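You operate a simulated robot arm through the tools that you are given. There is no shell and no other tool. Be economical: measure what you need, move in short steps, check, and stop when the job is done.

You are at the controls of a simulated robot arm. One attempt, no reset.

JOB
Fit the fence in the green slot, square the ream in the corner, clamp it.
Fine: the ream touches fence and stop block; the clamp comes down last; other reams stay.

Only the result counts: the job must be done as asked and must still hold three seconds after the hand-in. Knocking over, shifting, dropping, spilling or breaking anything else fails it.

ROBOT AND FRAMES
A 7-joint arm with a two-finger parallel gripper, fixed in place. Base frame: the origin is at the foot of the arm, x ahead of it, y to its left, z up; the work surface is at about z = 0. Units: m, rad, N and s.
With the tool pointing down near the work surface it reaches from about 0.24 to 0.62 m from the base axis. Its first joint turns from -1.152 to 1.152 rad. Payload 2.6 kg.
The tool frame sits at the grasp point between the pads (the TCP): z along the fingers, y along the line on which they close. The tips reach 0.03 m beyond it. The gripper opens to 0.094 m. The fingers are 0.028 m wide and 0.01 m thick; the gripper's body (0.05 by 0.096 m) begins 0.055 m behind the TCP.
Orientation is that of the tool frame in the base frame, as a unit quaternion [x, y, z, w]. With the fingers straight down and closing along the base's y, the tool's x points along the base's -x, its y along +y and its z along -z.

CONTROLS
- The arm moves only by the tool move_arm. Its argument "deltas" is a list of rows, each a list of 7 numbers: the shift along the tool's x, y, z in cm, then the turn, a rotation vector about the tool's x, y, z in rad, then the closure, from 0 (fully open) to 1 (shut). In form: [[dx, dy, dz, wx, wy, wz, jaw], ...]. A call has 1 to 20 rows; each row shifts and turns the commanded pose from where the row before left it, along the tool's axes as they then stand. Each row takes 0.2 s and may step no farther than 0.05 m and 0.15 rad from the row before; otherwise, or with a gripper value out of range, the whole call is refused. Where a pose cannot be reached the arm comes as near as it can. A force on the tool above 40 N (or 10 N above the force at the start of the call, whichever is more), or a blocked arm, ends the call early, and 0.2 s more pass. Each finger travels about 0.072 m/s and halts on what it meets, pressing with about 21 N; the grip force reading is that of the motor and also rises with nothing between the fingers. The clock runs only during rows and for 0.2 s after the last one: add rows that do not move to give the fingers time. It gives the time, the measured TCP pose, the force on the tool (base axes), the opening and the grip force at its end, in the units of the frame above (readings bear some noise), with the torque about the TCP (base axes, N m) and any sound that the robot's microphone picked up.
- Cameras (640 x 400 px; columns grow to the right, rows downward): "scene" is fixed at [0.0442, 0.4445, 0.5561]; the picture's right is [-0.76, -0.65, 0.00], its down [-0.40, 0.47, -0.79] and it looks along [0.51, -0.60, -0.62] (base axes); focal length 334 px, centre (320, 200). "wrist" rides on the gripper at [0.076, 0.014, -0.102] in the tool frame; the picture's right is [-0.18, 0.98, 0.00], its down [-0.75, -0.14, -0.64] and it looks along [-0.63, -0.12, 0.77] (tool axes); focal length 243 px, centre (320, 200).
- camera(camera): a new picture of that camera. It takes no simulated time.
- measure_at(camera, pixels): for up to 12 pixels [column, row] of the newest picture of that camera ("zoom" is the newest enlarged one), the place [x, y, z] in the base frame of the surface seen there, good to about 0.002 m, but the place of the scene camera against the robot may be out by one fixed shift of up to 0.018 m in any direction. It takes no simulated time.
- inspect(camera, box): a new picture of the part [left, top, right, bottom] of that camera's present view, enlarged. It takes no simulated time.
- job_done(): hands the job in; it is judged then, once.

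Keep the steps short. Do not move on a guess: measure, check each grasp and each placing, and mend mistakes. In all there are 80 turns and 34 pictures (those below and enlarged ones count). Leave the gripper open and the arm clear of the work at the hand-in unless told otherwise, and finish with a single line.

The tools are called after "Request:" by a JSON object that holds its "op" and its "data". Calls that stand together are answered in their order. move_arm: Moves the arm, as the interface text tells. Its arguments: {"type":"object","properties":{"deltas":{"type":"array"}},"required":["deltas"]} The other tools are called the same way: camera (camera) takes a picture; measure_at (camera, pixels) gives the place of the surface under pixels of a picture; inspect (camera, box) takes an enlarged picture of a part of a camera's view; job_done () hands the job in.

At the start:

```text
clock: 0.0
position: [0.3632, -0.1031, 0.2617]
ee_rot: [0.0, 1.0, 0.0, 0.0]
ft_force: [0.8, 0.3, 0.0]
ft_torque: [-0.01, -0.03, 0.02]
gripper_width: 0.0941
grip_force: 0.1
```

scene: 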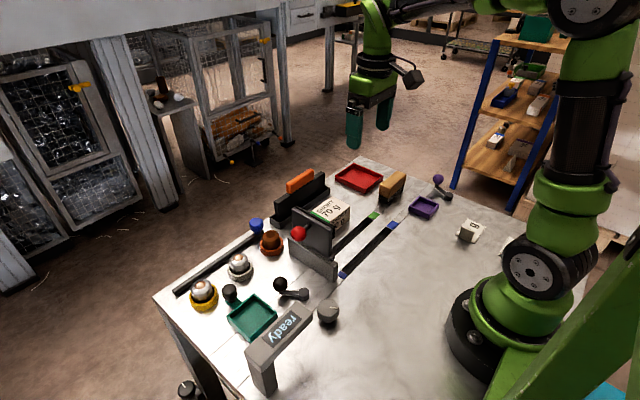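
wrist: 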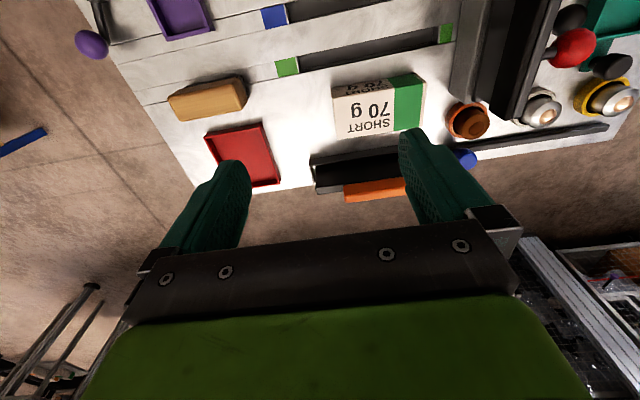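

I see a work table with two slots (green and blue end marks), a ream labelled "SHORT 70 g", a black rack with an orange piece, and some dark block parts. First I'll enlarge the middle of both views.

Request:
{"op": "inspect", "data": {"camera": "scene", "box": [220, 150, 440, 290]}}

Request:
{"op": "inspect", "data": {"camera": "wrist", "box": [140, 0, 640, 210]}}

Request:
{"op": "inspect", "data": {"camera": "scene", "box": [150, 200, 370, 400]}}

```text
2.86 times, centred on (330, 220) of scene
```

zoom: 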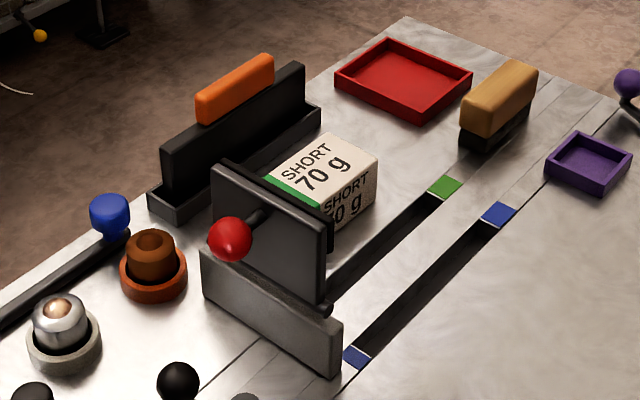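

```text
1.28 times, centred on (390, 105) of wrist
```

zoom: 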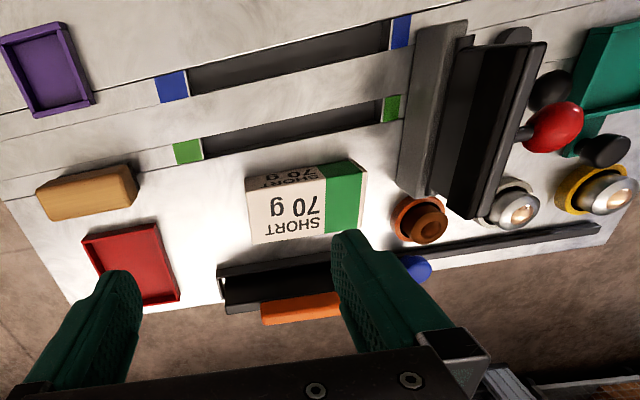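

```text
2.00 times, centred on (260, 300) of scene
```

zoom: 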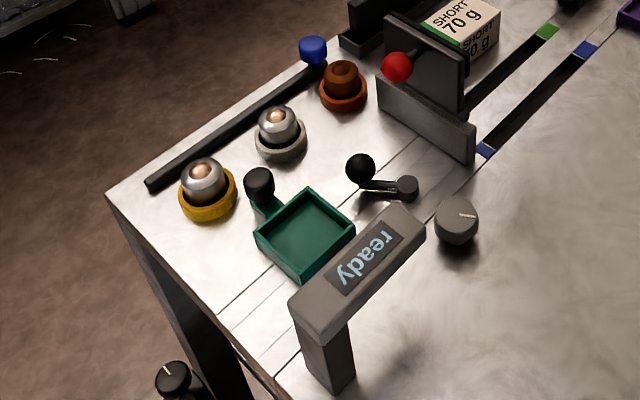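

I'll measure key places in the wrist view (slots' ends, ream top, rack, orange handle, stop wall, plate, red knob) and the same in the scene view to find the shift.

Request:
{"op": "measure_at", "data": {"camera": "wrist", "pixels": [[287, 66], [446, 33], [299, 64], [438, 38], [335, 84], [422, 73], [424, 128], [336, 139], [375, 188], [316, 185], [573, 47], [470, 60]]}}

Request:
{"op": "measure_at", "data": {"camera": "scene", "pixels": [[373, 215], [332, 203], [300, 180], [284, 195], [325, 181], [299, 232], [315, 228], [315, 262], [300, 208], [331, 222], [289, 237], [336, 266]]}}

Request:
{"op": "measure_at", "data": {"camera": "wrist", "pixels": [[274, 16], [209, 97], [240, 155], [467, 158], [590, 130], [482, 20], [505, 80], [540, 60], [345, 195], [405, 182], [370, 160], [370, 50]]}}

```text
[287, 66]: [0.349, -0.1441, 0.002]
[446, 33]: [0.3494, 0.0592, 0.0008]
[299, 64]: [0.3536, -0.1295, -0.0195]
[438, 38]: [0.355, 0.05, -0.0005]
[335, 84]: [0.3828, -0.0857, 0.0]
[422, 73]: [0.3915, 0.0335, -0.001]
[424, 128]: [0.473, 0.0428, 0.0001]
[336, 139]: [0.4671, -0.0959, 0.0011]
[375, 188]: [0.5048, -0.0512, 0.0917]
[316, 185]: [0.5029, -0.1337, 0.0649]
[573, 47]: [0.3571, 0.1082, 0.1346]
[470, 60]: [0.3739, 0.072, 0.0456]
```

```text
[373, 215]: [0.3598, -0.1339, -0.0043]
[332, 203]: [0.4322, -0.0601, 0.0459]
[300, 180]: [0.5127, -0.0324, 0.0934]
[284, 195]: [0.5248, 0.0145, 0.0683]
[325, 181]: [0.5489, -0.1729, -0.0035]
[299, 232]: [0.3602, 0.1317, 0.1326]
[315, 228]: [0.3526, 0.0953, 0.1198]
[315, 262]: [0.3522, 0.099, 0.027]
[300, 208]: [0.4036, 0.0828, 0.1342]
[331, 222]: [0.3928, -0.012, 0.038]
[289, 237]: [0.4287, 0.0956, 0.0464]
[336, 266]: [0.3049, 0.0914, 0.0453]
```

```text
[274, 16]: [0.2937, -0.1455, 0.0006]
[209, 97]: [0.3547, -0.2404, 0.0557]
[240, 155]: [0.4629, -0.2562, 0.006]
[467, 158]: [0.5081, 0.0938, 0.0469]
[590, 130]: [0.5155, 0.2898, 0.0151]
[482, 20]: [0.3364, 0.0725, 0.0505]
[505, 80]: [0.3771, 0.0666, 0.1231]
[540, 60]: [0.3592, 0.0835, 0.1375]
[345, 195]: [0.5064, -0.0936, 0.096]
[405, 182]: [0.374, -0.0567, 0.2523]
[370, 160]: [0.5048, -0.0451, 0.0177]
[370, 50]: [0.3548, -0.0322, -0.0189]
```

The wrist and scene views disagree by about 1 cm, so I'll trust the wrist view. The green slot runs along y at x≈0.352. The rack with the dark bar and orange handle is at x≈0.505. I'll move up and forward to see the rack and ream clear of the fingers.

Request:
{"op": "move_arm", "data": {"deltas": [[-4, 3, -2, 0, 0, 0, 0], [-4, 2, -2, 0, 0, 0, 0], [-2, 2, 0, 0, 0, 0, 0], [0, 0, 0, 0, 0, 0, 0], [0, 0, 0, 0, 0, 0, 0]]}}

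Request:
{"op": "camera", "data": {"camera": "wrist"}}

```text
refused: row 1 steps farther than a row can; nothing moved
```

```text
28 pictures are left
```

wrist: 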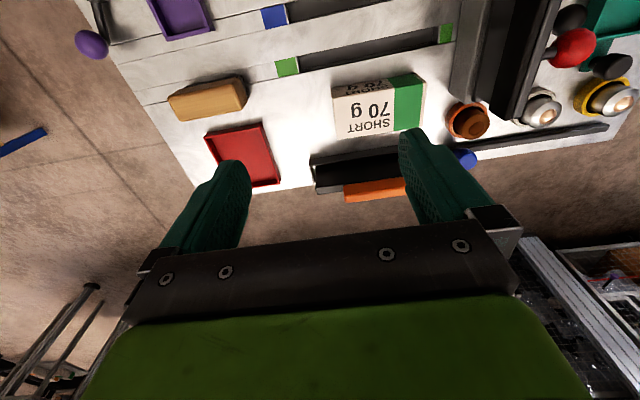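

The move was refused because the first row was longer than 5 cm. I'll retry with shorter rows.

Request:
{"op": "move_arm", "data": {"deltas": [[-3, 2, -1, 0, 0, 0, 0], [-3, 2, -1, 0, 0, 0, 0], [-3, 2, -1, 0, 0, 0, 0], [-2, 1, -1, 0, 0, 0, 0], [0, 0, 0, 0, 0, 0, 0], [0, 0, 0, 0, 0, 0, 0]]}}

```text
clock: 1.4
position: [0.473, -0.0325, 0.3021]
ee_rot: [0.0, 1.0, 0.0, 0.0]
ft_force: [-1.0, 0.5, 0.8]
ft_torque: [0.01, 0.01, 0.03]
gripper_width: 0.094
grip_force: 0.0
```

Now a look from there.

Request:
{"op": "inspect", "data": {"camera": "wrist", "box": [150, 0, 550, 250]}}

```text
1.60 times, centred on (350, 125) of wrist
```

zoom: 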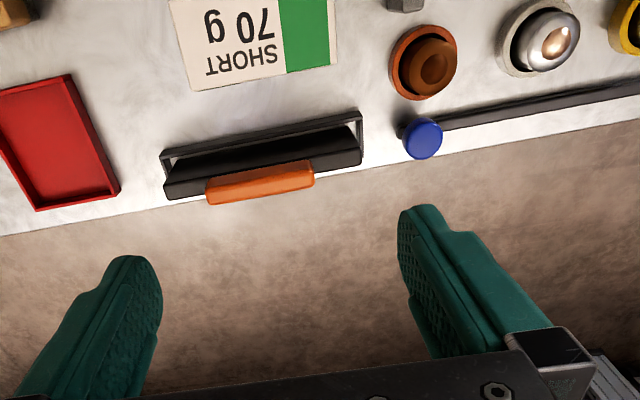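

The fence and its orange handle are now clear. I'll measure the handle, fence top, rack rims and the ream edges.

Request:
{"op": "measure_at", "data": {"camera": "zoom", "pixels": [[210, 185], [312, 167], [210, 198], [312, 182], [170, 188], [358, 160], [168, 178], [358, 135], [170, 152], [355, 118], [260, 128], [260, 150]]}}

Request:
{"op": "measure_at", "data": {"camera": "zoom", "pixels": [[192, 84], [330, 60], [230, 10], [280, 75], [260, 163], [260, 182], [260, 190], [422, 135], [445, 108], [425, 70], [630, 95], [192, 162]]}}

```text
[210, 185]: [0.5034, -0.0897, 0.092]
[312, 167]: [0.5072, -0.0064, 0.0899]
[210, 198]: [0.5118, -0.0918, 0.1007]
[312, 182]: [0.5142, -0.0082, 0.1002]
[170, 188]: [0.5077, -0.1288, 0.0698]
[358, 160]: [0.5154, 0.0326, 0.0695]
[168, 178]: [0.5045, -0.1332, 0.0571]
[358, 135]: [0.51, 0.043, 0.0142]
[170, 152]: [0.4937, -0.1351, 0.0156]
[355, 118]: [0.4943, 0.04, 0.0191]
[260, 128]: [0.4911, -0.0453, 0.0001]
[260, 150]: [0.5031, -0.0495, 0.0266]
```

```text
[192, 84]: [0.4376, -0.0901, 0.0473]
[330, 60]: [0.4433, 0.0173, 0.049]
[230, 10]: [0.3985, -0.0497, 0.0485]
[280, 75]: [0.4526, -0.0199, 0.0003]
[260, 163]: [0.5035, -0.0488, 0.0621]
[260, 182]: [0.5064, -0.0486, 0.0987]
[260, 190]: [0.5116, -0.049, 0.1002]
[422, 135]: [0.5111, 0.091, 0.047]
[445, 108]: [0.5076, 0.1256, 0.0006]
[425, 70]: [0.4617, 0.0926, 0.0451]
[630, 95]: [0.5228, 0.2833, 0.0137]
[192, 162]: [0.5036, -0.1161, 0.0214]
```

The handle is about 8.5 cm long along y, centred near y=-0.049, with its top at z≈0.100. The fence top is at z≈0.07. I'll grip it with the fingers closing along x, so I'll turn the tool -90° and step to -y to look at the fence end-on and check thicknesses.

Request:
{"op": "move_arm", "data": {"deltas": [[0, -4, 0, 0, 0, 0, 0], [0, -4, 0, 0, 0, 0, 0], [0, -4, 0, 0, 0, 0, 0], [0, 0, 0, 0, 0, -0.1428, 0], [0, 0, 0, 0, 0, -0.1428, 0], [0, 0, 0, 0, 0, -0.1428, 0], [0, 0, 0, 0, 0, -0.1428, 0], [0, 0, 0, 0, 0, -0.1428, 0], [0, 0, 0, 0, 0, -0.1428, 0], [0, 0, 0, 0, 0, -0.1428, 0], [0, 0, 0, 0, 0, -0.1428, 0], [0, 0, 0, 0, 0, -0.1428, 0], [0, 0, 0, 0, 0, -0.1428, 0], [0, 0, 0, 0, 0, -0.1428, 0], [0, 0, 2, 0, 0, 0, 0], [0, 0, 2, 0, 0, 0, 0], [0, 0, 0, 0, 0, 0, 0], [0, 0, 0, 0, 0, 0, 0]]}}

Request:
{"op": "camera", "data": {"camera": "wrist"}}

```text
clock: 5.2
position: [0.4726, -0.153, 0.2613]
ee_rot: [-0.707, 0.707, 0.0, 0.0]
ft_force: [-0.3, 0.8, 0.7]
ft_torque: [-0.02, -0.02, 0.02]
gripper_width: 0.0941
grip_force: 0.0
```

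```text
26 pictures are left
```

wrist: 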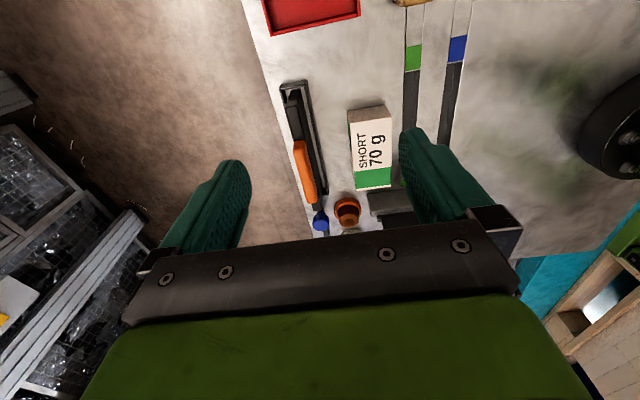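

Now the fence end and slot are visible. I'll enlarge that region.

Request:
{"op": "inspect", "data": {"camera": "wrist", "box": [256, 60, 480, 200]}}

```text
2.86 times, centred on (368, 130) of wrist
```

zoom: 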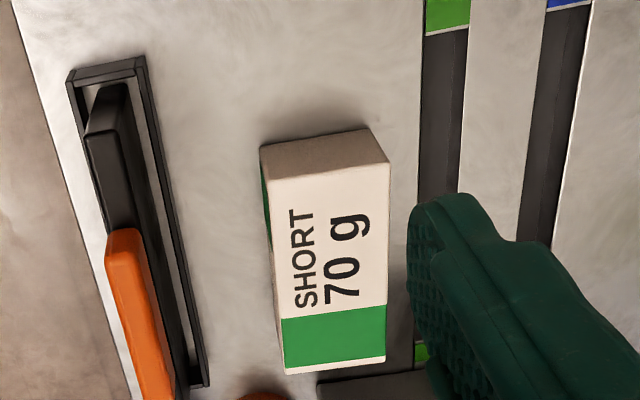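

I'll measure slot edges, fence thickness, handle edges and ream corners.

Request:
{"op": "measure_at", "data": {"camera": "zoom", "pixels": [[418, 60], [470, 60], [442, 45], [442, 24], [88, 145], [122, 130], [95, 180], [131, 180], [108, 245], [142, 240], [113, 300], [156, 300]]}}

Request:
{"op": "measure_at", "data": {"camera": "zoom", "pixels": [[276, 178], [386, 168], [383, 353], [289, 364], [262, 150], [370, 132], [442, 120], [72, 85], [145, 72], [418, 355], [110, 92], [206, 380]]}}

```text
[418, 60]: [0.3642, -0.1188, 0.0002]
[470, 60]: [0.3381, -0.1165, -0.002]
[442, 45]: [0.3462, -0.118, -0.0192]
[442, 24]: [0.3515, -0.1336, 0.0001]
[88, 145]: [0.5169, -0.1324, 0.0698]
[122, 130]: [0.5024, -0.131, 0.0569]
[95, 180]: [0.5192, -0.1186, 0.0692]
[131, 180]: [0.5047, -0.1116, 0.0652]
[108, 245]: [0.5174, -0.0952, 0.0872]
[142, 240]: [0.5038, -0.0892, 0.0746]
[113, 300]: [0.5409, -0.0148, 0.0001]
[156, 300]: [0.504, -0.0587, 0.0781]
```

```text
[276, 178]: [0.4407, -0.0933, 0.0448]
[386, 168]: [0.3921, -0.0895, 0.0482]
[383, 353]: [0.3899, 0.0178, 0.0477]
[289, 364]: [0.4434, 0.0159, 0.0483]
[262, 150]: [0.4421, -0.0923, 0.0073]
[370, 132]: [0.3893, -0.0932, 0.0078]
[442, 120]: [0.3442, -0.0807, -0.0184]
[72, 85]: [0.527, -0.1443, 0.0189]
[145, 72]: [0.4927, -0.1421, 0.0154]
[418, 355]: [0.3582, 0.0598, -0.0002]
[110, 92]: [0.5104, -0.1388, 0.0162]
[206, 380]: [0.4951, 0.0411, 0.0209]
```

The slot is about 2.2 cm wide, centred at x≈0.351, with y from -0.129 to 0.05. The fence is about 1.5 cm thick and 16.8 cm long, so it has slack in the slot. I'll go above the handle at (0.511, -0.049) and down to z≈0.093.

Request:
{"op": "move_arm", "data": {"deltas": [[-3.5, -1.3, 0, 0, 0, 0, 0.2], [-3.5, -1.3, 0, 0, 0, 0, 0.3], [-3.4, -1.2, 2, 0, 0, 0, 0.3], [0, 0, 3, 0, 0, 0, 0.3], [0, 0, 3, 0, 0, 0, 0.3], [0, 0, 3, 0, 0, 0, 0.3], [0, 0, 2, 0, 0, 0, 0.3], [0, 0, 2, 0, 0, 0, 0.3], [0, 0, 1.8, 0, 0, 0, 0.3], [0, 0, 0, 0, 0, 0, 0.3], [0, 0, 0, 0, 0, 0, 0.3]]}}

Request:
{"op": "inspect", "data": {"camera": "scene", "box": [220, 110, 440, 250]}}

```text
clock: 7.6
position: [0.5111, -0.0483, 0.0937]
ee_rot: [-0.706, 0.708, 0.0, 0.0]
ft_force: [0.0, -0.1, -0.3]
ft_torque: [0.02, -0.03, 0.0]
gripper_width: 0.0659
grip_force: 0.1
```

```text
2.86 times, centred on (330, 180) of scene
```

zoom: 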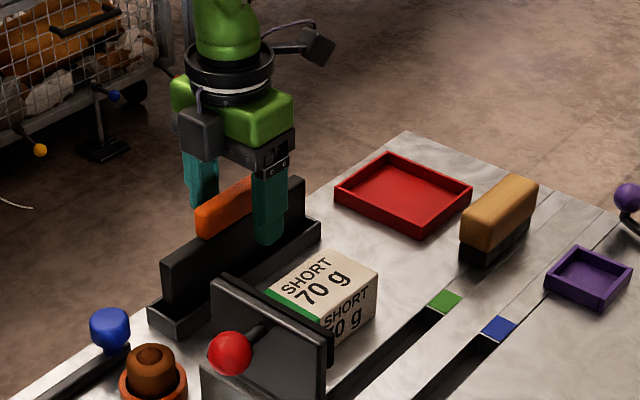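

The fingers straddle the orange handle. I'll close the jaws.

Request:
{"op": "move_arm", "data": {"deltas": [[0, 0, 0, 0, 0, 0, 0.6], [0, 0, 0, 0, 0, 0, 1], [0, 0, 0, 0, 0, 0, 1], [0, 0, 0, 0, 0, 0, 1], [0, 0, 0, 0, 0, 0, 1]]}}

```text
clock: 8.8
position: [0.5117, -0.0492, 0.0944]
ee_rot: [-0.707, 0.708, 0.0, -0.001]
ft_force: [1.1, -0.2, 0.3]
ft_torque: [-0.03, -0.06, 0.02]
gripper_width: 0.0203
grip_force: 21.0
```

It's gripped at 20 mm, so I'll lift straight up 11 cm.

Request:
{"op": "move_arm", "data": {"deltas": [[0, 0, -1, 0, 0, 0, 1], [0, 0, -2, 0, 0, 0, 1], [0, 0, -2, 0, 0, 0, 1], [0, 0, -3, 0, 0, 0, 1], [0, 0, -3, 0, 0, 0, 1], [0, 0, 0, 0, 0, 0, 1]]}}

Request:
{"op": "camera", "data": {"camera": "wrist"}}

Request:
{"op": "inspect", "data": {"camera": "scene", "box": [220, 90, 440, 230]}}

```text
clock: 10.2
position: [0.5109, -0.0487, 0.2046]
ee_rot: [0.707, -0.707, 0.0, 0.0]
ft_force: [0.6, 0.3, -2.6]
ft_torque: [0.01, -0.02, 0.0]
gripper_width: 0.0199
grip_force: 20.7
```

```text
23 pictures are left
```

wrist: 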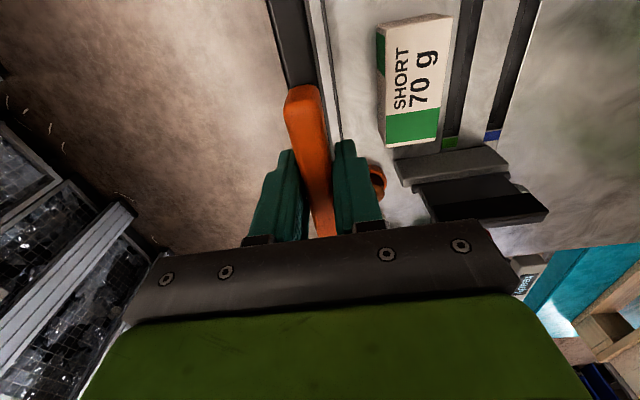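

```text
2.86 times, centred on (330, 160) of scene
```

zoom: 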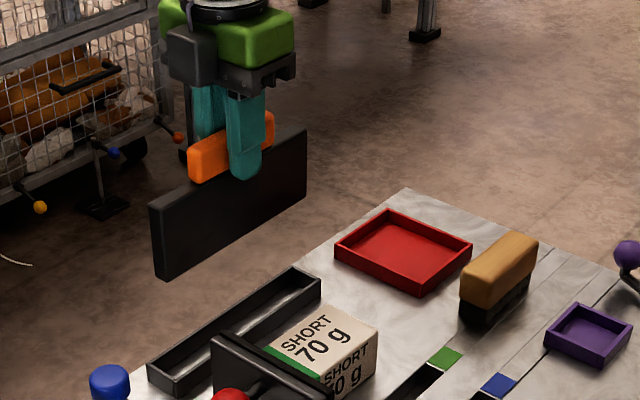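

The fence is out cleanly. I'll check where its ends are relative to the hand, and measure the slot edges and stop wall from here.

Request:
{"op": "measure_at", "data": {"camera": "zoom", "pixels": [[160, 208], [165, 268], [302, 142], [303, 190], [194, 165], [268, 125], [230, 230], [250, 170], [433, 368], [430, 380]]}}

Request:
{"op": "measure_at", "data": {"camera": "wrist", "pixels": [[452, 100], [463, 100], [450, 137], [453, 132], [470, 20], [482, 20], [400, 165], [505, 157], [440, 150], [450, 195], [530, 205], [540, 190]]}}

```text
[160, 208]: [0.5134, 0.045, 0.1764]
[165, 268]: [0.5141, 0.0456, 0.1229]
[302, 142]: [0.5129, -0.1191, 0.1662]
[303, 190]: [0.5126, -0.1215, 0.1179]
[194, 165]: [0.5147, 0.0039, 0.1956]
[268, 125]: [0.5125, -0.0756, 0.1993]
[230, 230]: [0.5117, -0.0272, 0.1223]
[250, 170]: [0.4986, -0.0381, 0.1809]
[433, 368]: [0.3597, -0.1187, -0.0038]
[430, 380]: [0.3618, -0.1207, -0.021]
```

```text
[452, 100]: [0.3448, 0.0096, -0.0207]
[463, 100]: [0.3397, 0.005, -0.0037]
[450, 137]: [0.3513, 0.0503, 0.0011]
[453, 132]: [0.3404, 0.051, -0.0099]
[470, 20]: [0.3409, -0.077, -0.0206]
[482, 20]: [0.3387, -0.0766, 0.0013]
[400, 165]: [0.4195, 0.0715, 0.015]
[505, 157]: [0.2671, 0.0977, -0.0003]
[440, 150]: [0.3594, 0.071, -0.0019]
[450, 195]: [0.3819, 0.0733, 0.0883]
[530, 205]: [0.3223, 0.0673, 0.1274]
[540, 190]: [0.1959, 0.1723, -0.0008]
```

I'll enlarge the slot area from here to find both slot edges precisely.

Request:
{"op": "inspect", "data": {"camera": "wrist", "box": [400, 0, 560, 100]}}

```text
4.00 times, centred on (480, 50) of wrist
```

zoom: 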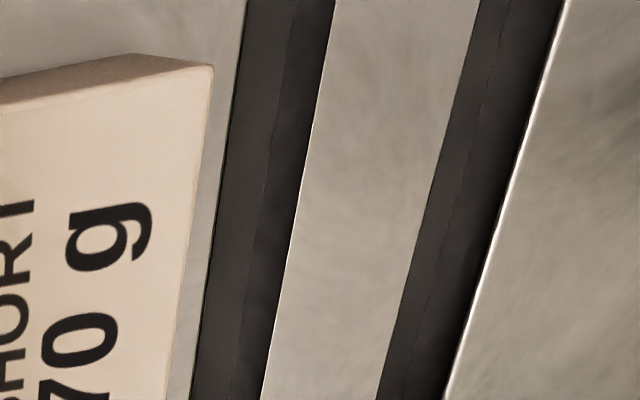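

Request:
{"op": "measure_at", "data": {"camera": "zoom", "pixels": [[236, 60], [240, 60], [232, 120], [224, 120], [325, 60], [329, 60], [312, 120], [318, 120], [210, 250], [202, 250], [292, 250], [297, 250]]}}

```text
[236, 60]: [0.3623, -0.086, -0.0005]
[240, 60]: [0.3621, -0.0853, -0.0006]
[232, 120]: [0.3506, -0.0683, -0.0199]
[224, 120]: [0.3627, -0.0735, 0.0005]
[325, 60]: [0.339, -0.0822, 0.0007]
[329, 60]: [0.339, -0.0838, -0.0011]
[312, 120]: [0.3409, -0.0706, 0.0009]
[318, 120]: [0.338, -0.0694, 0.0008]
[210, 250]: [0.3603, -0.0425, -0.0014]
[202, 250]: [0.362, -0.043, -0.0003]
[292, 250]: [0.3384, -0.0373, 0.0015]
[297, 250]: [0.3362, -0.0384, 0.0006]
```

The slot edges are at x≈0.340 and 0.361, so its centre is 0.3505. The fence y centre goes to about -0.041. I'll move over at the present height, then check.

Request:
{"op": "move_arm", "data": {"deltas": [[-0.4, 3, 0, 0, 0, 0, 1], [-0.4, 3, 0, 0, 0, 0, 1], [0, 3, 0, 0, 0, 0, 1], [0, 3, 0, 0, 0, 0, 1], [0, 3, 0, 0, 0, 0, 1], [0, 1.05, 0, 0, 0, 0, 1], [0, 0, 3, 0, 0, 0, 1], [0, 0, 3, 0, 0, 0, 1], [0, 0, 2, 0, 0, 0, 1], [0, 0, 0, 0, 0, 0, 1], [0, 0, 0, 0, 0, 0, 1]]}}

Request:
{"op": "inspect", "data": {"camera": "scene", "box": [250, 140, 440, 260]}}

Request:
{"op": "camera", "data": {"camera": "wrist"}}

```text
clock: 12.6
position: [0.3503, -0.0418, 0.1234]
ee_rot: [-0.707, 0.707, 0.0, 0.0]
ft_force: [0.1, -0.1, -2.8]
ft_torque: [0.01, 0.01, 0.02]
gripper_width: 0.0203
grip_force: 21.0
```

```text
3.33 times, centred on (345, 200) of scene
```

zoom: 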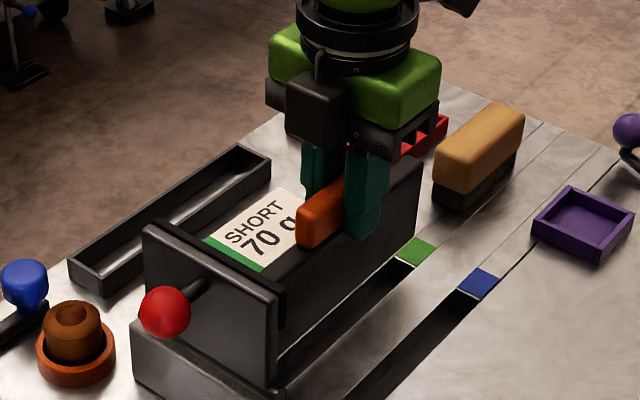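

```text
19 pictures are left
```

wrist: 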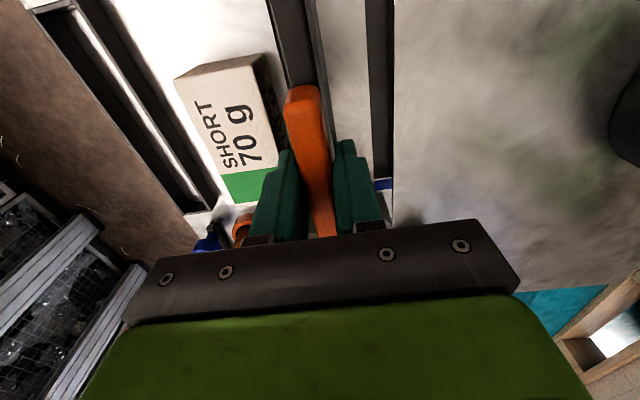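

The fence hangs over the slot and is aligned. I'll lower it slowly to z≈0.085 and read the force.

Request:
{"op": "move_arm", "data": {"deltas": [[0, 0, 1, 0, 0, 0, 1], [0, 0, 1, 0, 0, 0, 1], [0, 0, 0.7, 0, 0, 0, 1], [0, 0, 0.6, 0, 0, 0, 1], [0, 0, 0.5, 0, 0, 0, 1], [0, 0, 0, 0, 0, 0, 1]]}}

```text
clock: 14.0
position: [0.3498, -0.0413, 0.0852]
ee_rot: [-0.707, 0.707, 0.0, 0.0]
ft_force: [0.4, -0.3, -2.7]
ft_torque: [0.03, -0.01, -0.01]
gripper_width: 0.0203
grip_force: 20.5
```

There's no contact force, so continue in small steps to the slot floor.

Request:
{"op": "move_arm", "data": {"deltas": [[0, 0, 0.5, 0, 0, 0, 1], [0, 0, 0.5, 0, 0, 0, 1], [0, 0, 0.3, 0, 0, 0, 1], [0, 0, 0.2, 0, 0, 0, 1], [0, 0, 0, 0, 0, 0, 1]]}}

```text
clock: 15.2
position: [0.3518, -0.0405, 0.0707]
ee_rot: [-0.707, 0.707, -0.001, 0.001]
ft_force: [-3.0, 0.7, 19.4]
ft_torque: [-0.01, 0.01, 0.0]
gripper_width: 0.0205
grip_force: 20.8
```

Contact at z=0.0707, which matches a bottom at about -0.02 (the slot floor). I'll look before releasing.

Request:
{"op": "inspect", "data": {"camera": "scene", "box": [250, 150, 440, 270]}}

```text
3.33 times, centred on (345, 210) of scene
```

zoom: 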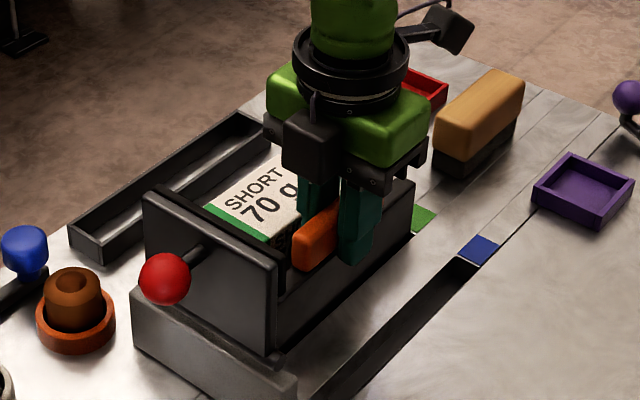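

The fence sits in the green slot. I'll ease the downward push, open only a little so the fingers miss the ream, then rise.

Request:
{"op": "move_arm", "data": {"deltas": [[0, 0, -0.2, 0, 0, 0, 1], [0, 0, 0, 0, 0, 0, 0.85], [0, 0, 0, 0, 0, 0, 0.7], [0, 0, 0, 0, 0, 0, 0.66], [0, 0, 0, 0, 0, 0, 0.66], [0, 0, -1, 0, 0, 0, 0.66], [0, 0, -2, 0, 0, 0, 0.66], [0, 0, -3, 0, 0, 0, 0.66], [0, 0, -4, 0, 0, 0, 0.66], [0, 0, -4, 0, 0, 0, 0.66], [4, 0, 0, 0, 0, 0, 0.66], [4, 0, 0, 0, 0, 0, 0.66], [4, -2, 0, 0, 0, 0, 0.66], [0, 0, 0, 0, 0, 0, 0.66], [0, 0, 0, 0, 0, 0, 0.66]]}}

Request:
{"op": "camera", "data": {"camera": "wrist"}}

```text
clock: 18.4
position: [0.3713, -0.1605, 0.2125]
ee_rot: [-0.707, 0.707, 0.0, 0.0]
ft_force: [0.8, 0.0, -0.4]
ft_torque: [-0.03, -0.03, 0.03]
gripper_width: 0.0322
grip_force: 0.1
```

```text
17 pictures are left
```

wrist: 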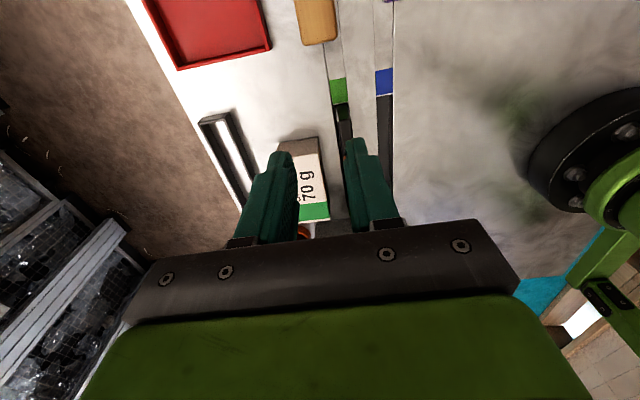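

The fence is released. Next I'll move over the ream to see the fence, stop wall and clamp plate clearly.

Request:
{"op": "move_arm", "data": {"deltas": [[-4, -2, -1, 0, 0, 0, 0.66], [-4, -2, -1, 0, 0, 0, 0.66], [0, -2, -2, 0, 0, 0, 0.66], [0, 0, 0, 0, 0, 0, 0.66], [0, 0, 0, 0, 0, 0, 0.66]]}}

Request:
{"op": "camera", "data": {"camera": "wrist"}}

Request:
{"op": "inspect", "data": {"camera": "scene", "box": [270, 180, 400, 290]}}

```text
clock: 19.6
position: [0.4309, -0.0813, 0.2525]
ee_rot: [0.707, -0.707, 0.0, 0.0]
ft_force: [-0.1, -0.2, -0.3]
ft_torque: [0.0, 0.01, -0.02]
gripper_width: 0.0321
grip_force: 0.0
```

```text
16 pictures are left
```

wrist: 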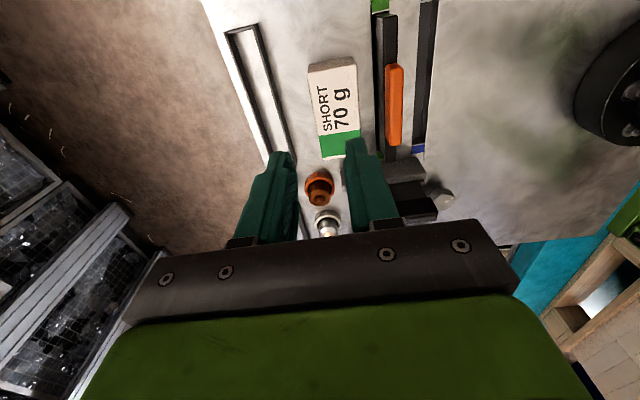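

```text
3.64 times, centred on (335, 235) of scene
```

zoom: 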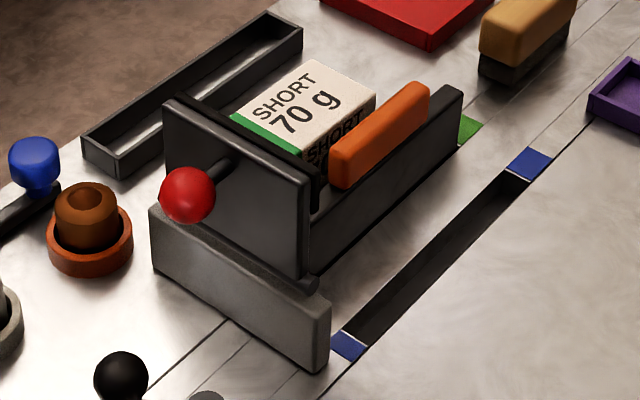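

The clamp is a plate hinged on top of the stop wall, standing up, with a red ball on its +y face; it should fold towards -y. I'll measure it, the fence, the handle and the ream.

Request:
{"op": "measure_at", "data": {"camera": "zoom", "pixels": [[172, 105], [300, 183], [300, 268], [175, 170], [313, 284], [320, 355], [158, 225], [187, 195], [225, 170], [315, 190], [342, 165], [425, 90]]}}

Request:
{"op": "inspect", "data": {"camera": "wrist", "box": [280, 0, 470, 220]}}

```text
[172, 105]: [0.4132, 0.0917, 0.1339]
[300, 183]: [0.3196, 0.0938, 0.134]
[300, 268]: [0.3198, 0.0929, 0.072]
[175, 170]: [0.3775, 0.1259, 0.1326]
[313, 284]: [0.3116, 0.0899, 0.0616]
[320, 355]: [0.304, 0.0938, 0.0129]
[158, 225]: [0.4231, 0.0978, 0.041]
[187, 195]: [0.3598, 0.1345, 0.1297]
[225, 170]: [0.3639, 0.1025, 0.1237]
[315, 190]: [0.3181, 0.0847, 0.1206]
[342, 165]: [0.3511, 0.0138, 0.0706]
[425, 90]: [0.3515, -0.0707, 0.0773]
```

```text
1.82 times, centred on (375, 110) of wrist
```

zoom: 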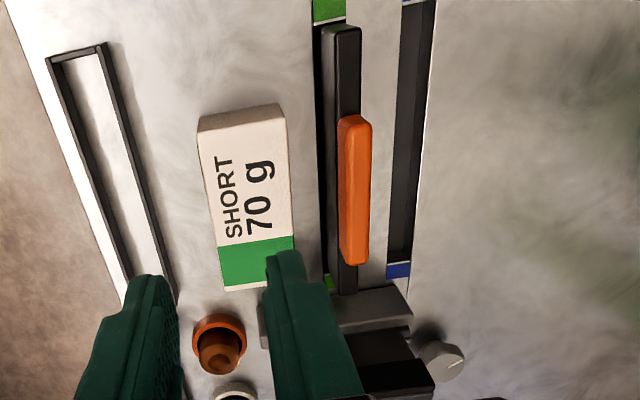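

Request:
{"op": "measure_at", "data": {"camera": "zoom", "pixels": [[330, 32], [330, 100], [358, 100], [352, 120], [355, 258], [345, 285], [340, 292], [375, 318], [262, 330], [287, 128], [294, 238], [205, 135]]}}

Request:
{"op": "measure_at", "data": {"camera": "zoom", "pixels": [[222, 285], [380, 345], [400, 385], [420, 300], [408, 320], [330, 275], [355, 262], [370, 335], [375, 360], [335, 160], [318, 160], [324, 25]]}}

```text
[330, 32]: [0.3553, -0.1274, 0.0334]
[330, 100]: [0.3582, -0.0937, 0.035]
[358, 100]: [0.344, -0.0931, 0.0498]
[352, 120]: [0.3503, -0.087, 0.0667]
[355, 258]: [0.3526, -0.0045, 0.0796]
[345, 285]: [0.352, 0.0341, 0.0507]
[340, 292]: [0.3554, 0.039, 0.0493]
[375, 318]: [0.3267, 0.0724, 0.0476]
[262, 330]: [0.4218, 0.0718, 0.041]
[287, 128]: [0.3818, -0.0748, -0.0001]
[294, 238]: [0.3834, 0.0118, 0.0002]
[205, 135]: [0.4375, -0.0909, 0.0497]
```

```text
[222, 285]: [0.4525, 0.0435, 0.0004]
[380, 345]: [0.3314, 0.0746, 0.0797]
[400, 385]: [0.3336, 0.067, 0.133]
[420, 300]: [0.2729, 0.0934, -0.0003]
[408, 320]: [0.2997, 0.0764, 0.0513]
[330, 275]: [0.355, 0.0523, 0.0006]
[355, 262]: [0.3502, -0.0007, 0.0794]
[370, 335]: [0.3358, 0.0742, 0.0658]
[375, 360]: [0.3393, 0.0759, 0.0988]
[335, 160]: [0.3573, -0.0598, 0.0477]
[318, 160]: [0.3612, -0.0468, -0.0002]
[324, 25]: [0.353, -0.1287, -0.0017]
```

The fence sits at x 0.343–0.358 and y -0.127 to 0.041. The stop face is at y≈0.070, and the ream runs y -0.092 to 0.017. I'll push the ream to +y first with two spread fingertips, then to -x against the fence. Now I'll go down behind its -y end.

Request:
{"op": "move_arm", "data": {"deltas": [[3, 0.7, 0, 0, 0, 0, 0.66], [2.6, 0.7, 0, 0, 0, 0, 0.66], [0, 0, 4, 0, 0, 0, 0.66], [0, 0, 4, 0, 0, 0, 0.66], [0, 0, 4, 0, 0, 0, 0.66], [0, 0, 4, 0, 0, 0, 0.66], [0, 0, 3, 0, 0, 0, 0.66], [0, 0, 2, 0, 0, 0, 0.66], [0, 0, 0, 0, 0, 0, 0.66], [0, 0, 0, 0, 0, 0, 0.66]]}}

Request:
{"op": "camera", "data": {"camera": "scene"}}

```text
clock: 21.8
position: [0.4154, -0.1363, 0.0427]
ee_rot: [0.708, -0.707, -0.001, 0.0]
ft_force: [0.6, -1.2, -0.3]
ft_torque: [-0.04, -0.03, 0.01]
gripper_width: 0.032
grip_force: 0.1
```

```text
13 pictures are left
```

scene: 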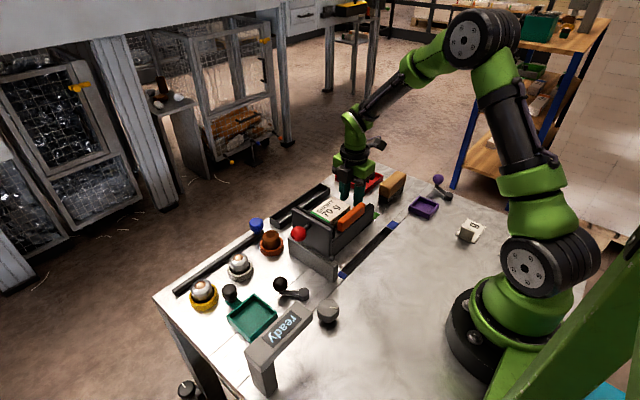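

The hand is behind the ream. I'll push +y in small steps, first to TCP y≈-0.066.

Request:
{"op": "move_arm", "data": {"deltas": [[-1, 0, 0, 0, 0, 0, 0.66], [-1, 0, 0, 0, 0, 0, 0.66], [-1, 0, 0, 0, 0, 0, 0.66], [-1, 0, 0, 0, 0, 0, 0.66], [-1, 0, 0, 0, 0, 0, 0.66], [-1, 0, 0, 0, 0, 0, 0.66], [-1, 0, 0, 0, 0, 0, 0.66], [0, 0, 0, 0, 0, 0, 0.66]]}}

```text
clock: 23.6
position: [0.4162, -0.066, 0.0414]
ee_rot: [-0.707, 0.707, 0.0, 0.0]
ft_force: [1.3, -0.9, 0.4]
ft_torque: [0.03, 0.0, -0.01]
gripper_width: 0.032
grip_force: 0.0
```

Force stays low. I'll continue in finer steps towards the stop.

Request:
{"op": "move_arm", "data": {"deltas": [[-0.5, 0, 0, 0, 0, 0, 0.66], [-0.4, 0, 0, 0, 0, 0, 0.66], [-0.2, 0, 0, 0, 0, 0, 0.66], [-0.2, 0, 0, 0, 0, 0, 0.66], [0, 0, 0, 0, 0, 0, 0.66]]}}

```text
clock: 24.8
position: [0.4173, -0.0608, 0.043]
ee_rot: [-0.704, 0.71, -0.005, -0.003]
ft_force: [0.2, -35.7, 1.0]
ft_torque: [0.18, -0.06, 0.68]
gripper_width: 0.0321
grip_force: 0.0
```

Firm contact: 36 N at y=-0.061, so the ream is at the stop. I'll back off and rise to see.

Request:
{"op": "move_arm", "data": {"deltas": [[0.8, 0, 0, 0, 0, 0, 0.66], [1.5, 0, 0, 0, 0, 0, 0.66], [2, 0, 0, 0, 0, 0, 0.66], [0, 0, -4, 0, 0, 0, 0.66], [0, 0, -4, 0, 0, 0, 0.66], [0, 0, -4, 0, 0, 0, 0.66], [-2, -1, -4, 0, 0, 0, 0.66], [-4, -2, -2, 0, 0, 0, 0.66], [-1, -2, 0, 0, 0, 0, 0.66], [0, 0, 0, 0, 0, 0, 0.66], [0, 0, 0, 0, 0, 0, 0.66]]}}

Request:
{"op": "inspect", "data": {"camera": "wrist", "box": [280, 0, 470, 220]}}

```text
clock: 27.2
position: [0.4666, -0.0252, 0.2224]
ee_rot: [-0.707, 0.707, 0.001, 0.0]
ft_force: [0.1, -0.3, 0.6]
ft_torque: [-0.01, -0.04, -0.03]
gripper_width: 0.032
grip_force: 0.0
```

```text
1.82 times, centred on (375, 110) of wrist
```

zoom: 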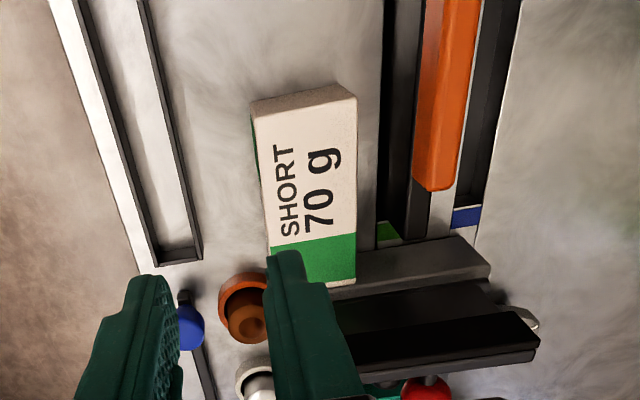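

Request:
{"op": "measure_at", "data": {"camera": "zoom", "pixels": [[354, 100], [257, 115], [353, 275], [320, 278], [362, 280], [450, 245], [346, 190], [267, 190], [345, 102], [265, 112], [440, 185], [405, 230]]}}

```text
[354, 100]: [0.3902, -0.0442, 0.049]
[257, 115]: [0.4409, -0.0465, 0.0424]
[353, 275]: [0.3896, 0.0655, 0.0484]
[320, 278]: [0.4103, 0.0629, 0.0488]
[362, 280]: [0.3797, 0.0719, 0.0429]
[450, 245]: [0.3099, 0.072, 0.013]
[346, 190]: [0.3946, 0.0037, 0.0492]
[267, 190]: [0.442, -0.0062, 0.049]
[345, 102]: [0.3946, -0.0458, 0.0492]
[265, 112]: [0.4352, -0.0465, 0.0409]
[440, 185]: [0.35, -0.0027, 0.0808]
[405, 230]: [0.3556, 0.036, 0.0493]
```

I'll enlarge the ream–stop joint to see whether there's a gap.

Request:
{"op": "inspect", "data": {"camera": "wrist", "box": [350, 125, 430, 175]}}

```text
8.00 times, centred on (390, 150) of wrist
```

zoom: 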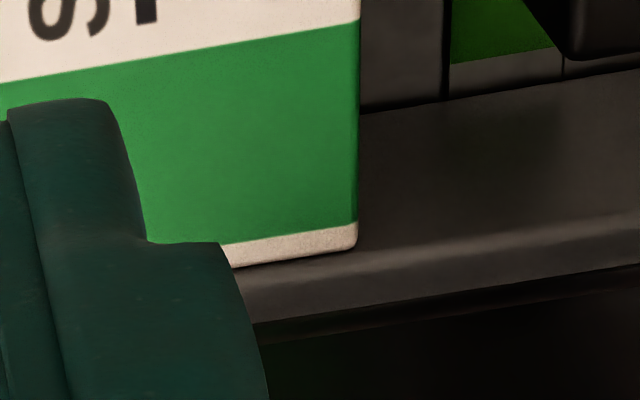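

Request:
{"op": "measure_at", "data": {"camera": "zoom", "pixels": [[340, 235], [345, 245], [340, 258], [370, 245], [370, 220], [380, 160], [400, 240], [300, 262], [300, 285]]}}

```text
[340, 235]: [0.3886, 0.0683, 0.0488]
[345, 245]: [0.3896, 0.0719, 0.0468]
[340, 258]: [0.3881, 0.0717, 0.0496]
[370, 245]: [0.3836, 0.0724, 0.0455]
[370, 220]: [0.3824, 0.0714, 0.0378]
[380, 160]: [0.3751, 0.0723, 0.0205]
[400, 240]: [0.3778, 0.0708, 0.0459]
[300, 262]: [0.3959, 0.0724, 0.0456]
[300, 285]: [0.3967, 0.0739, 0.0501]
```

The ream end is at y≈0.071 against the stop face at 0.072, so they touch. Now I'll close the jaws and go down on the ream's +x side at (0.467, 0.010).

Request:
{"op": "move_arm", "data": {"deltas": [[-2, 0, 0, 0, 0, 0, 1], [-1.5, 0, 0, 0, 0, 0, 1], [0, 0, 0, 0, 0, 0, 1], [0, 0, 4, 0, 0, 0, 1], [0, 0, 4, 0, 0, 0, 1], [0, 0, 4, 0, 0, 0, 1], [0, 0, 4, 0, 0, 0, 1], [0, 0, 2, 0, 0, 0, 1], [0, 0, 0, 0, 0, 0, 1]]}}

```text
clock: 29.2
position: [0.4663, 0.0059, 0.0424]
ee_rot: [0.707, -0.707, 0.0, 0.0]
ft_force: [-0.8, 0.0, 0.2]
ft_torque: [0.02, -0.04, 0.01]
gripper_width: 0.0
grip_force: 21.0
```

In place beside the ream. Now I'll push towards -x, 3.6 cm.

Request:
{"op": "move_arm", "data": {"deltas": [[0, 0.8, 0, 0, 0, 0, 1], [0, 0.8, 0, 0, 0, 0, 1], [0, 0.8, 0, 0, 0, 0, 1], [0, 0.7, 0, 0, 0, 0, 1], [0, 0.5, 0, 0, 0, 0, 1], [0, 0, 0, 0, 0, 0, 1]]}}

```text
clock: 30.6
position: [0.4297, 0.0089, 0.0417]
ee_rot: [-0.706, 0.708, 0.0, 0.0]
ft_force: [1.1, 0.1, -0.5]
ft_torque: [-0.01, 0.01, -0.01]
gripper_width: 0.0
grip_force: 21.1
```

Still free sliding. Finer steps until contact with the fence.

Request:
{"op": "move_arm", "data": {"deltas": [[0, 0.4, 0, 0, 0, 0, 1], [0, 0.3, 0, 0, 0, 0, 1], [0, 0.2, 0, 0, 0, 0, 1], [0, 0.2, 0, 0, 0, 0, 1], [0, 0, 0, 0, 0, 0, 1]]}}

```text
clock: 31.8
position: [0.4228, 0.0077, 0.0456]
ee_rot: [0.707, -0.707, 0.006, -0.005]
ft_force: [25.3, 1.6, 17.3]
ft_torque: [0.0, 0.25, 0.0]
gripper_width: 0.0001
grip_force: 20.7
```

Contact at 25 N sideways with some upward force. I'll back off, rise and check.

Request:
{"op": "move_arm", "data": {"deltas": [[0, -0.6, 0, 0, 0, 0, 1], [0, -1.5, 0, 0, 0, 0, 1], [0, -2, 0, 0, 0, 0, 1], [0, 0, -4, 0, 0, 0, 1], [0, 0, -4, 0, 0, 0, 1], [0, 0, -4, 0, 0, 0, 1], [0, 0, -4, 0, 0, 0, 1], [0, 0, -2, 0, 0, 0, 1], [2, -1, 0, 0, 0, 0, 1], [0, 0, 0, 0, 0, 0, 1], [0, 0, 0, 0, 0, 0, 1]]}}

Request:
{"op": "inspect", "data": {"camera": "wrist", "box": [340, 0, 540, 200]}}

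```text
clock: 34.2
position: [0.4705, -0.0121, 0.2223]
ee_rot: [0.708, -0.707, 0.0, -0.001]
ft_force: [0.9, -0.6, 0.9]
ft_torque: [0.0, 0.01, -0.03]
gripper_width: 0.0
grip_force: 20.9
```

```text
2.00 times, centred on (440, 100) of wrist
```

zoom: 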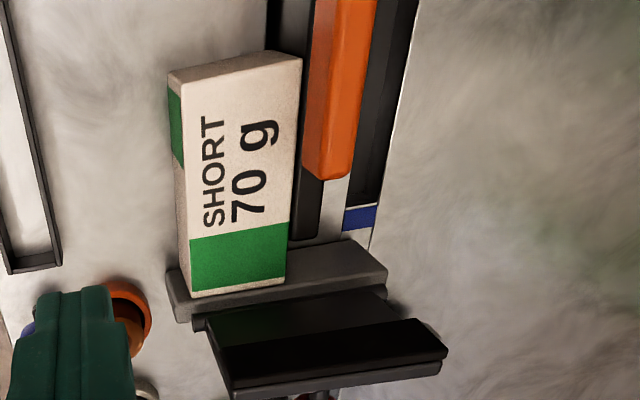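

The ream is now near the fence and stop. I'll measure its corners, the fence and the joint.

Request:
{"op": "measure_at", "data": {"camera": "zoom", "pixels": [[300, 70], [290, 215], [282, 278], [195, 292], [172, 75], [186, 250], [305, 200], [318, 200], [300, 40], [320, 150], [345, 178], [275, 30]]}}

Request:
{"op": "measure_at", "data": {"camera": "zoom", "pixels": [[292, 238], [288, 255], [300, 245], [240, 282], [220, 290], [186, 290], [320, 185], [295, 62], [283, 275], [287, 200], [180, 100], [300, 235]]}}

Request:
{"op": "inspect", "data": {"camera": "wrist", "box": [410, 20, 480, 155]}}

```text
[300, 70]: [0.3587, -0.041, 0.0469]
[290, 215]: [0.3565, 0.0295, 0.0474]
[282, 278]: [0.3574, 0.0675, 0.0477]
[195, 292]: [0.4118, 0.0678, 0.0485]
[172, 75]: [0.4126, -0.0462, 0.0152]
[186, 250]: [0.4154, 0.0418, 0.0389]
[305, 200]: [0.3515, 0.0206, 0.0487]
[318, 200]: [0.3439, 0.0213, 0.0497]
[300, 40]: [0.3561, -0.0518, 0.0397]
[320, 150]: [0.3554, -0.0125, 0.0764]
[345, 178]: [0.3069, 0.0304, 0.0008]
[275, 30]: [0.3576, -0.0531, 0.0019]
```

```text
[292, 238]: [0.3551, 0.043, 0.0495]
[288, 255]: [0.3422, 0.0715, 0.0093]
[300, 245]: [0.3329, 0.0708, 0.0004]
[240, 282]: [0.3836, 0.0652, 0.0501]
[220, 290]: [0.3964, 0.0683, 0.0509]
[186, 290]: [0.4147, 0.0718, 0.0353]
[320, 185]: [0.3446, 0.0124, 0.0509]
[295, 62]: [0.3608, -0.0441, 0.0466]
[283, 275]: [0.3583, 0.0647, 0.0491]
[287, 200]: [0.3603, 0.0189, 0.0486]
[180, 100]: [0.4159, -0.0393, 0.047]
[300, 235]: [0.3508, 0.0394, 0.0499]
```

```text
2.96 times, centred on (445, 88) of wrist
```

zoom: 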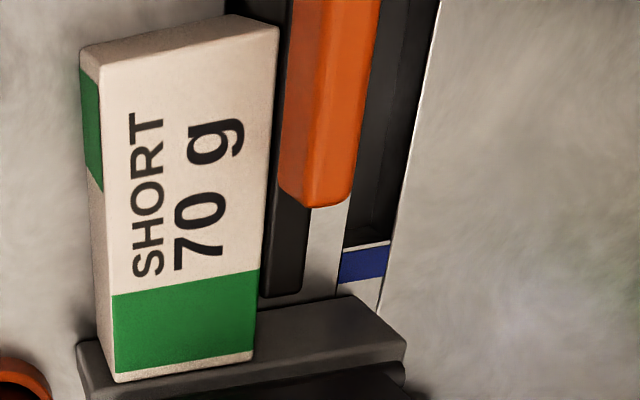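

The ream's face is at x≈0.358, on the fence, and its end is close to the stop. I'll give one gentle re-push on the -y end with closed fingers at x≈0.388, clear of the handle, to make sure it touches the stop.

Request:
{"op": "move_arm", "data": {"deltas": [[2.8, 2.7, 0, 0, 0, 0, 1], [2.8, 2.7, 0, 0, 0, 0, 1], [2.8, 2.8, 0, 0, 0, 0, 1], [0, 0, 0, 0, 0, 0, 1], [0, 0, 4, 0, 0, 0, 1], [0, 0, 4, 0, 0, 0, 1], [0, 0, 4, 0, 0, 0, 1], [0, 0, 4, 0, 0, 0, 1], [0, 0, 2, 0, 0, 0, 1], [0, 0, 0, 0, 0, 0, 1]]}}

```text
clock: 36.4
position: [0.3887, -0.0953, 0.0418]
ee_rot: [-0.707, 0.707, 0.001, -0.001]
ft_force: [0.0, 0.4, -0.4]
ft_torque: [0.01, -0.01, 0.01]
gripper_width: 0.0
grip_force: 21.4
```

Request:
{"op": "move_arm", "data": {"deltas": [[-1.5, 0, 0, 0, 0, 0, 1], [-1.2, 0, 0, 0, 0, 0, 1], [-0.5, 0, 0, 0, 0, 0, 1], [-0.3, 0, 0, 0, 0, 0, 1], [-0.2, 0, 0, 0, 0, 0, 1], [0, 0, 0, 0, 0, 0, 1]]}}

```text
clock: 37.8
position: [0.3888, -0.0606, 0.0419]
ee_rot: [-0.706, 0.709, -0.001, -0.001]
ft_force: [-2.4, -14.7, 0.8]
ft_torque: [0.06, -0.04, 0.11]
gripper_width: 0.0
grip_force: 21.0
```

Contact with the stop again at 15 N at the same position, so the ream is seated. I'll back off, rise and move to view the clamp's red ball.

Request:
{"op": "move_arm", "data": {"deltas": [[0.6, 0, 0, 0, 0, 0, 1], [2.4, 0, 0, 0, 0, 0, 1], [0, 0, -4, 0, 0, 0, 1], [0, 0, -4, 0, 0, 0, 1], [0, 0, -4, 0, 0, 0, 1], [0, 0, -4, 0, 0, 0, 1], [0, 0, -4, 0, 0, 0, 1], [-4, -0.8, -1.5, 0, 0, 0, 0.8], [-4, -0.8, 0, 0, 0, 0, 0.7], [-4, -0.5, 0, 0, 0, 0, 0.66], [-3, 0, 0, 0, 0, 0, 0.66], [0, 0, 0, 0, 0, 0, 0.66], [0, 0, 0, 0, 0, 0, 0.66]]}}

Request:
{"op": "camera", "data": {"camera": "wrist"}}

```text
clock: 40.6
position: [0.4099, 0.0615, 0.2573]
ee_rot: [-0.707, 0.708, 0.0, 0.0]
ft_force: [-0.1, 0.2, 0.2]
ft_torque: [0.02, 0.0, 0.0]
gripper_width: 0.0319
grip_force: 0.2
```

```text
8 pictures are left
```

wrist: 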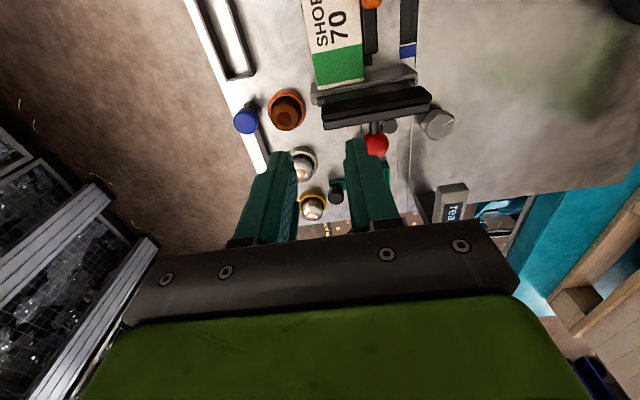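

The red ball shows at pixel (377,145) with its rod above. I'll measure the ball, rod and plate edges.

Request:
{"op": "measure_at", "data": {"camera": "wrist", "pixels": [[377, 145], [386, 145], [377, 136], [377, 153], [372, 145], [374, 127], [325, 112], [325, 122], [428, 95], [380, 108], [376, 118], [345, 93]]}}

Request:
{"op": "measure_at", "data": {"camera": "wrist", "pixels": [[330, 105], [420, 90], [380, 85], [335, 84], [362, 50], [358, 79], [366, 55], [415, 70], [364, 15], [372, 50]]}}

```text
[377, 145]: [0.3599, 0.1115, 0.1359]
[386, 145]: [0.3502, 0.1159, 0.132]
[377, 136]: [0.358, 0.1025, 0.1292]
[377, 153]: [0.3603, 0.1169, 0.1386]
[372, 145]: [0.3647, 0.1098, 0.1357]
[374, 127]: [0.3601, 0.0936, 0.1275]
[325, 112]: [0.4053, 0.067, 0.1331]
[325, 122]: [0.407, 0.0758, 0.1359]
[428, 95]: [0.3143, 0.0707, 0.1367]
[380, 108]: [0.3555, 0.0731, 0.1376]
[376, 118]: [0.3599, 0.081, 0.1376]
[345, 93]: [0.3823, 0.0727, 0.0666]
```

```text
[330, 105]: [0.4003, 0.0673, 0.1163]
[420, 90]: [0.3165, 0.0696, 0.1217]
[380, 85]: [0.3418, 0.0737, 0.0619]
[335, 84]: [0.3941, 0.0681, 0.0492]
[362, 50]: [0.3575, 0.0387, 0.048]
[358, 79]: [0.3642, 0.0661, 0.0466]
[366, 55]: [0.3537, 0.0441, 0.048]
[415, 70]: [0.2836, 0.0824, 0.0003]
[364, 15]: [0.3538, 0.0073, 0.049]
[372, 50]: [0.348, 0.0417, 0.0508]
```

The ball centre is about (0.358, 0.118, 0.127) and the hinge axis about (y 0.080, z 0.060). I'll straddle the ball with the fingers along x, TCP 1.4 cm above its centre.

Request:
{"op": "move_arm", "data": {"deltas": [[-2, 1.8, 0, 0, 0, 0, 0.45], [-2, 1.7, 0, 0, 0, 0, 0.45], [-1.65, 1.7, 0, 0, 0, 0, 0.45], [0, 0, 0, 0, 0, 0, 0.45], [0, 0, 3, 0, 0, 0, 0.45], [0, 0, 3, 0, 0, 0, 0.45], [0, 0, 3, 0, 0, 0, 0.45], [0, 0, 1.6, 0, 0, 0, 0.45], [0, 0, 1, 0, 0, 0, 0.45], [0, 0, 0, 0, 0, 0, 0.45], [0, 0, 0, 0, 0, 0, 0.45]]}}

Request:
{"op": "inspect", "data": {"camera": "scene", "box": [240, 150, 400, 280]}}

```text
clock: 43.0
position: [0.3573, 0.1178, 0.1416]
ee_rot: [0.707, -0.707, 0.0, 0.0]
ft_force: [0.0, 0.5, -0.1]
ft_torque: [0.01, -0.01, -0.01]
gripper_width: 0.0518
grip_force: 0.0
```

```text
3.08 times, centred on (320, 215) of scene
```

zoom: 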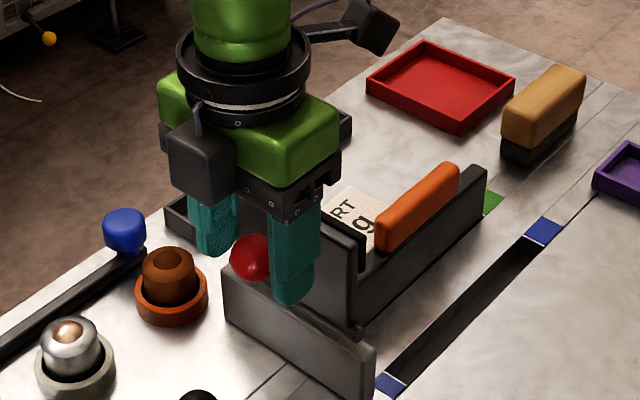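

The fingers straddle the red ball. I'll close on it.

Request:
{"op": "move_arm", "data": {"deltas": [[0, 0, 0, 0, 0, 0, 0.6], [0, 0, 0, 0, 0, 0, 0.8], [0, 0, 0, 0, 0, 0, 1], [0, 0, 0, 0, 0, 0, 1], [0, 0, 0, 0, 0, 0, 1]]}}

```text
clock: 44.2
position: [0.3596, 0.117, 0.1426]
ee_rot: [0.707, -0.707, 0.002, -0.003]
ft_force: [26.6, -1.8, -5.4]
ft_torque: [0.06, -0.43, -0.04]
gripper_width: 0.0292
grip_force: 44.6
```

Gripped at 29 mm, but there's a 27 N sideways force because the ball lies a little more to +x. I'll shift the command to relieve it.

Request:
{"op": "move_arm", "data": {"deltas": [[0, -0.3, 0, 0, 0, 0, 1], [0, -0.15, 0, 0, 0, 0, 1], [0, 0, 0, 0, 0, 0, 1]]}}

```text
clock: 45.2
position: [0.3598, 0.118, 0.1418]
ee_rot: [-0.706, 0.709, 0.002, -0.001]
ft_force: [-2.0, -3.0, 2.8]
ft_torque: [0.67, 0.05, 0.02]
gripper_width: 0.0293
grip_force: 45.4
stopped in row 3: the force on the tool passed its limit at 41 N (the readings are from after the stop); the commanded pose is now the measured one
```

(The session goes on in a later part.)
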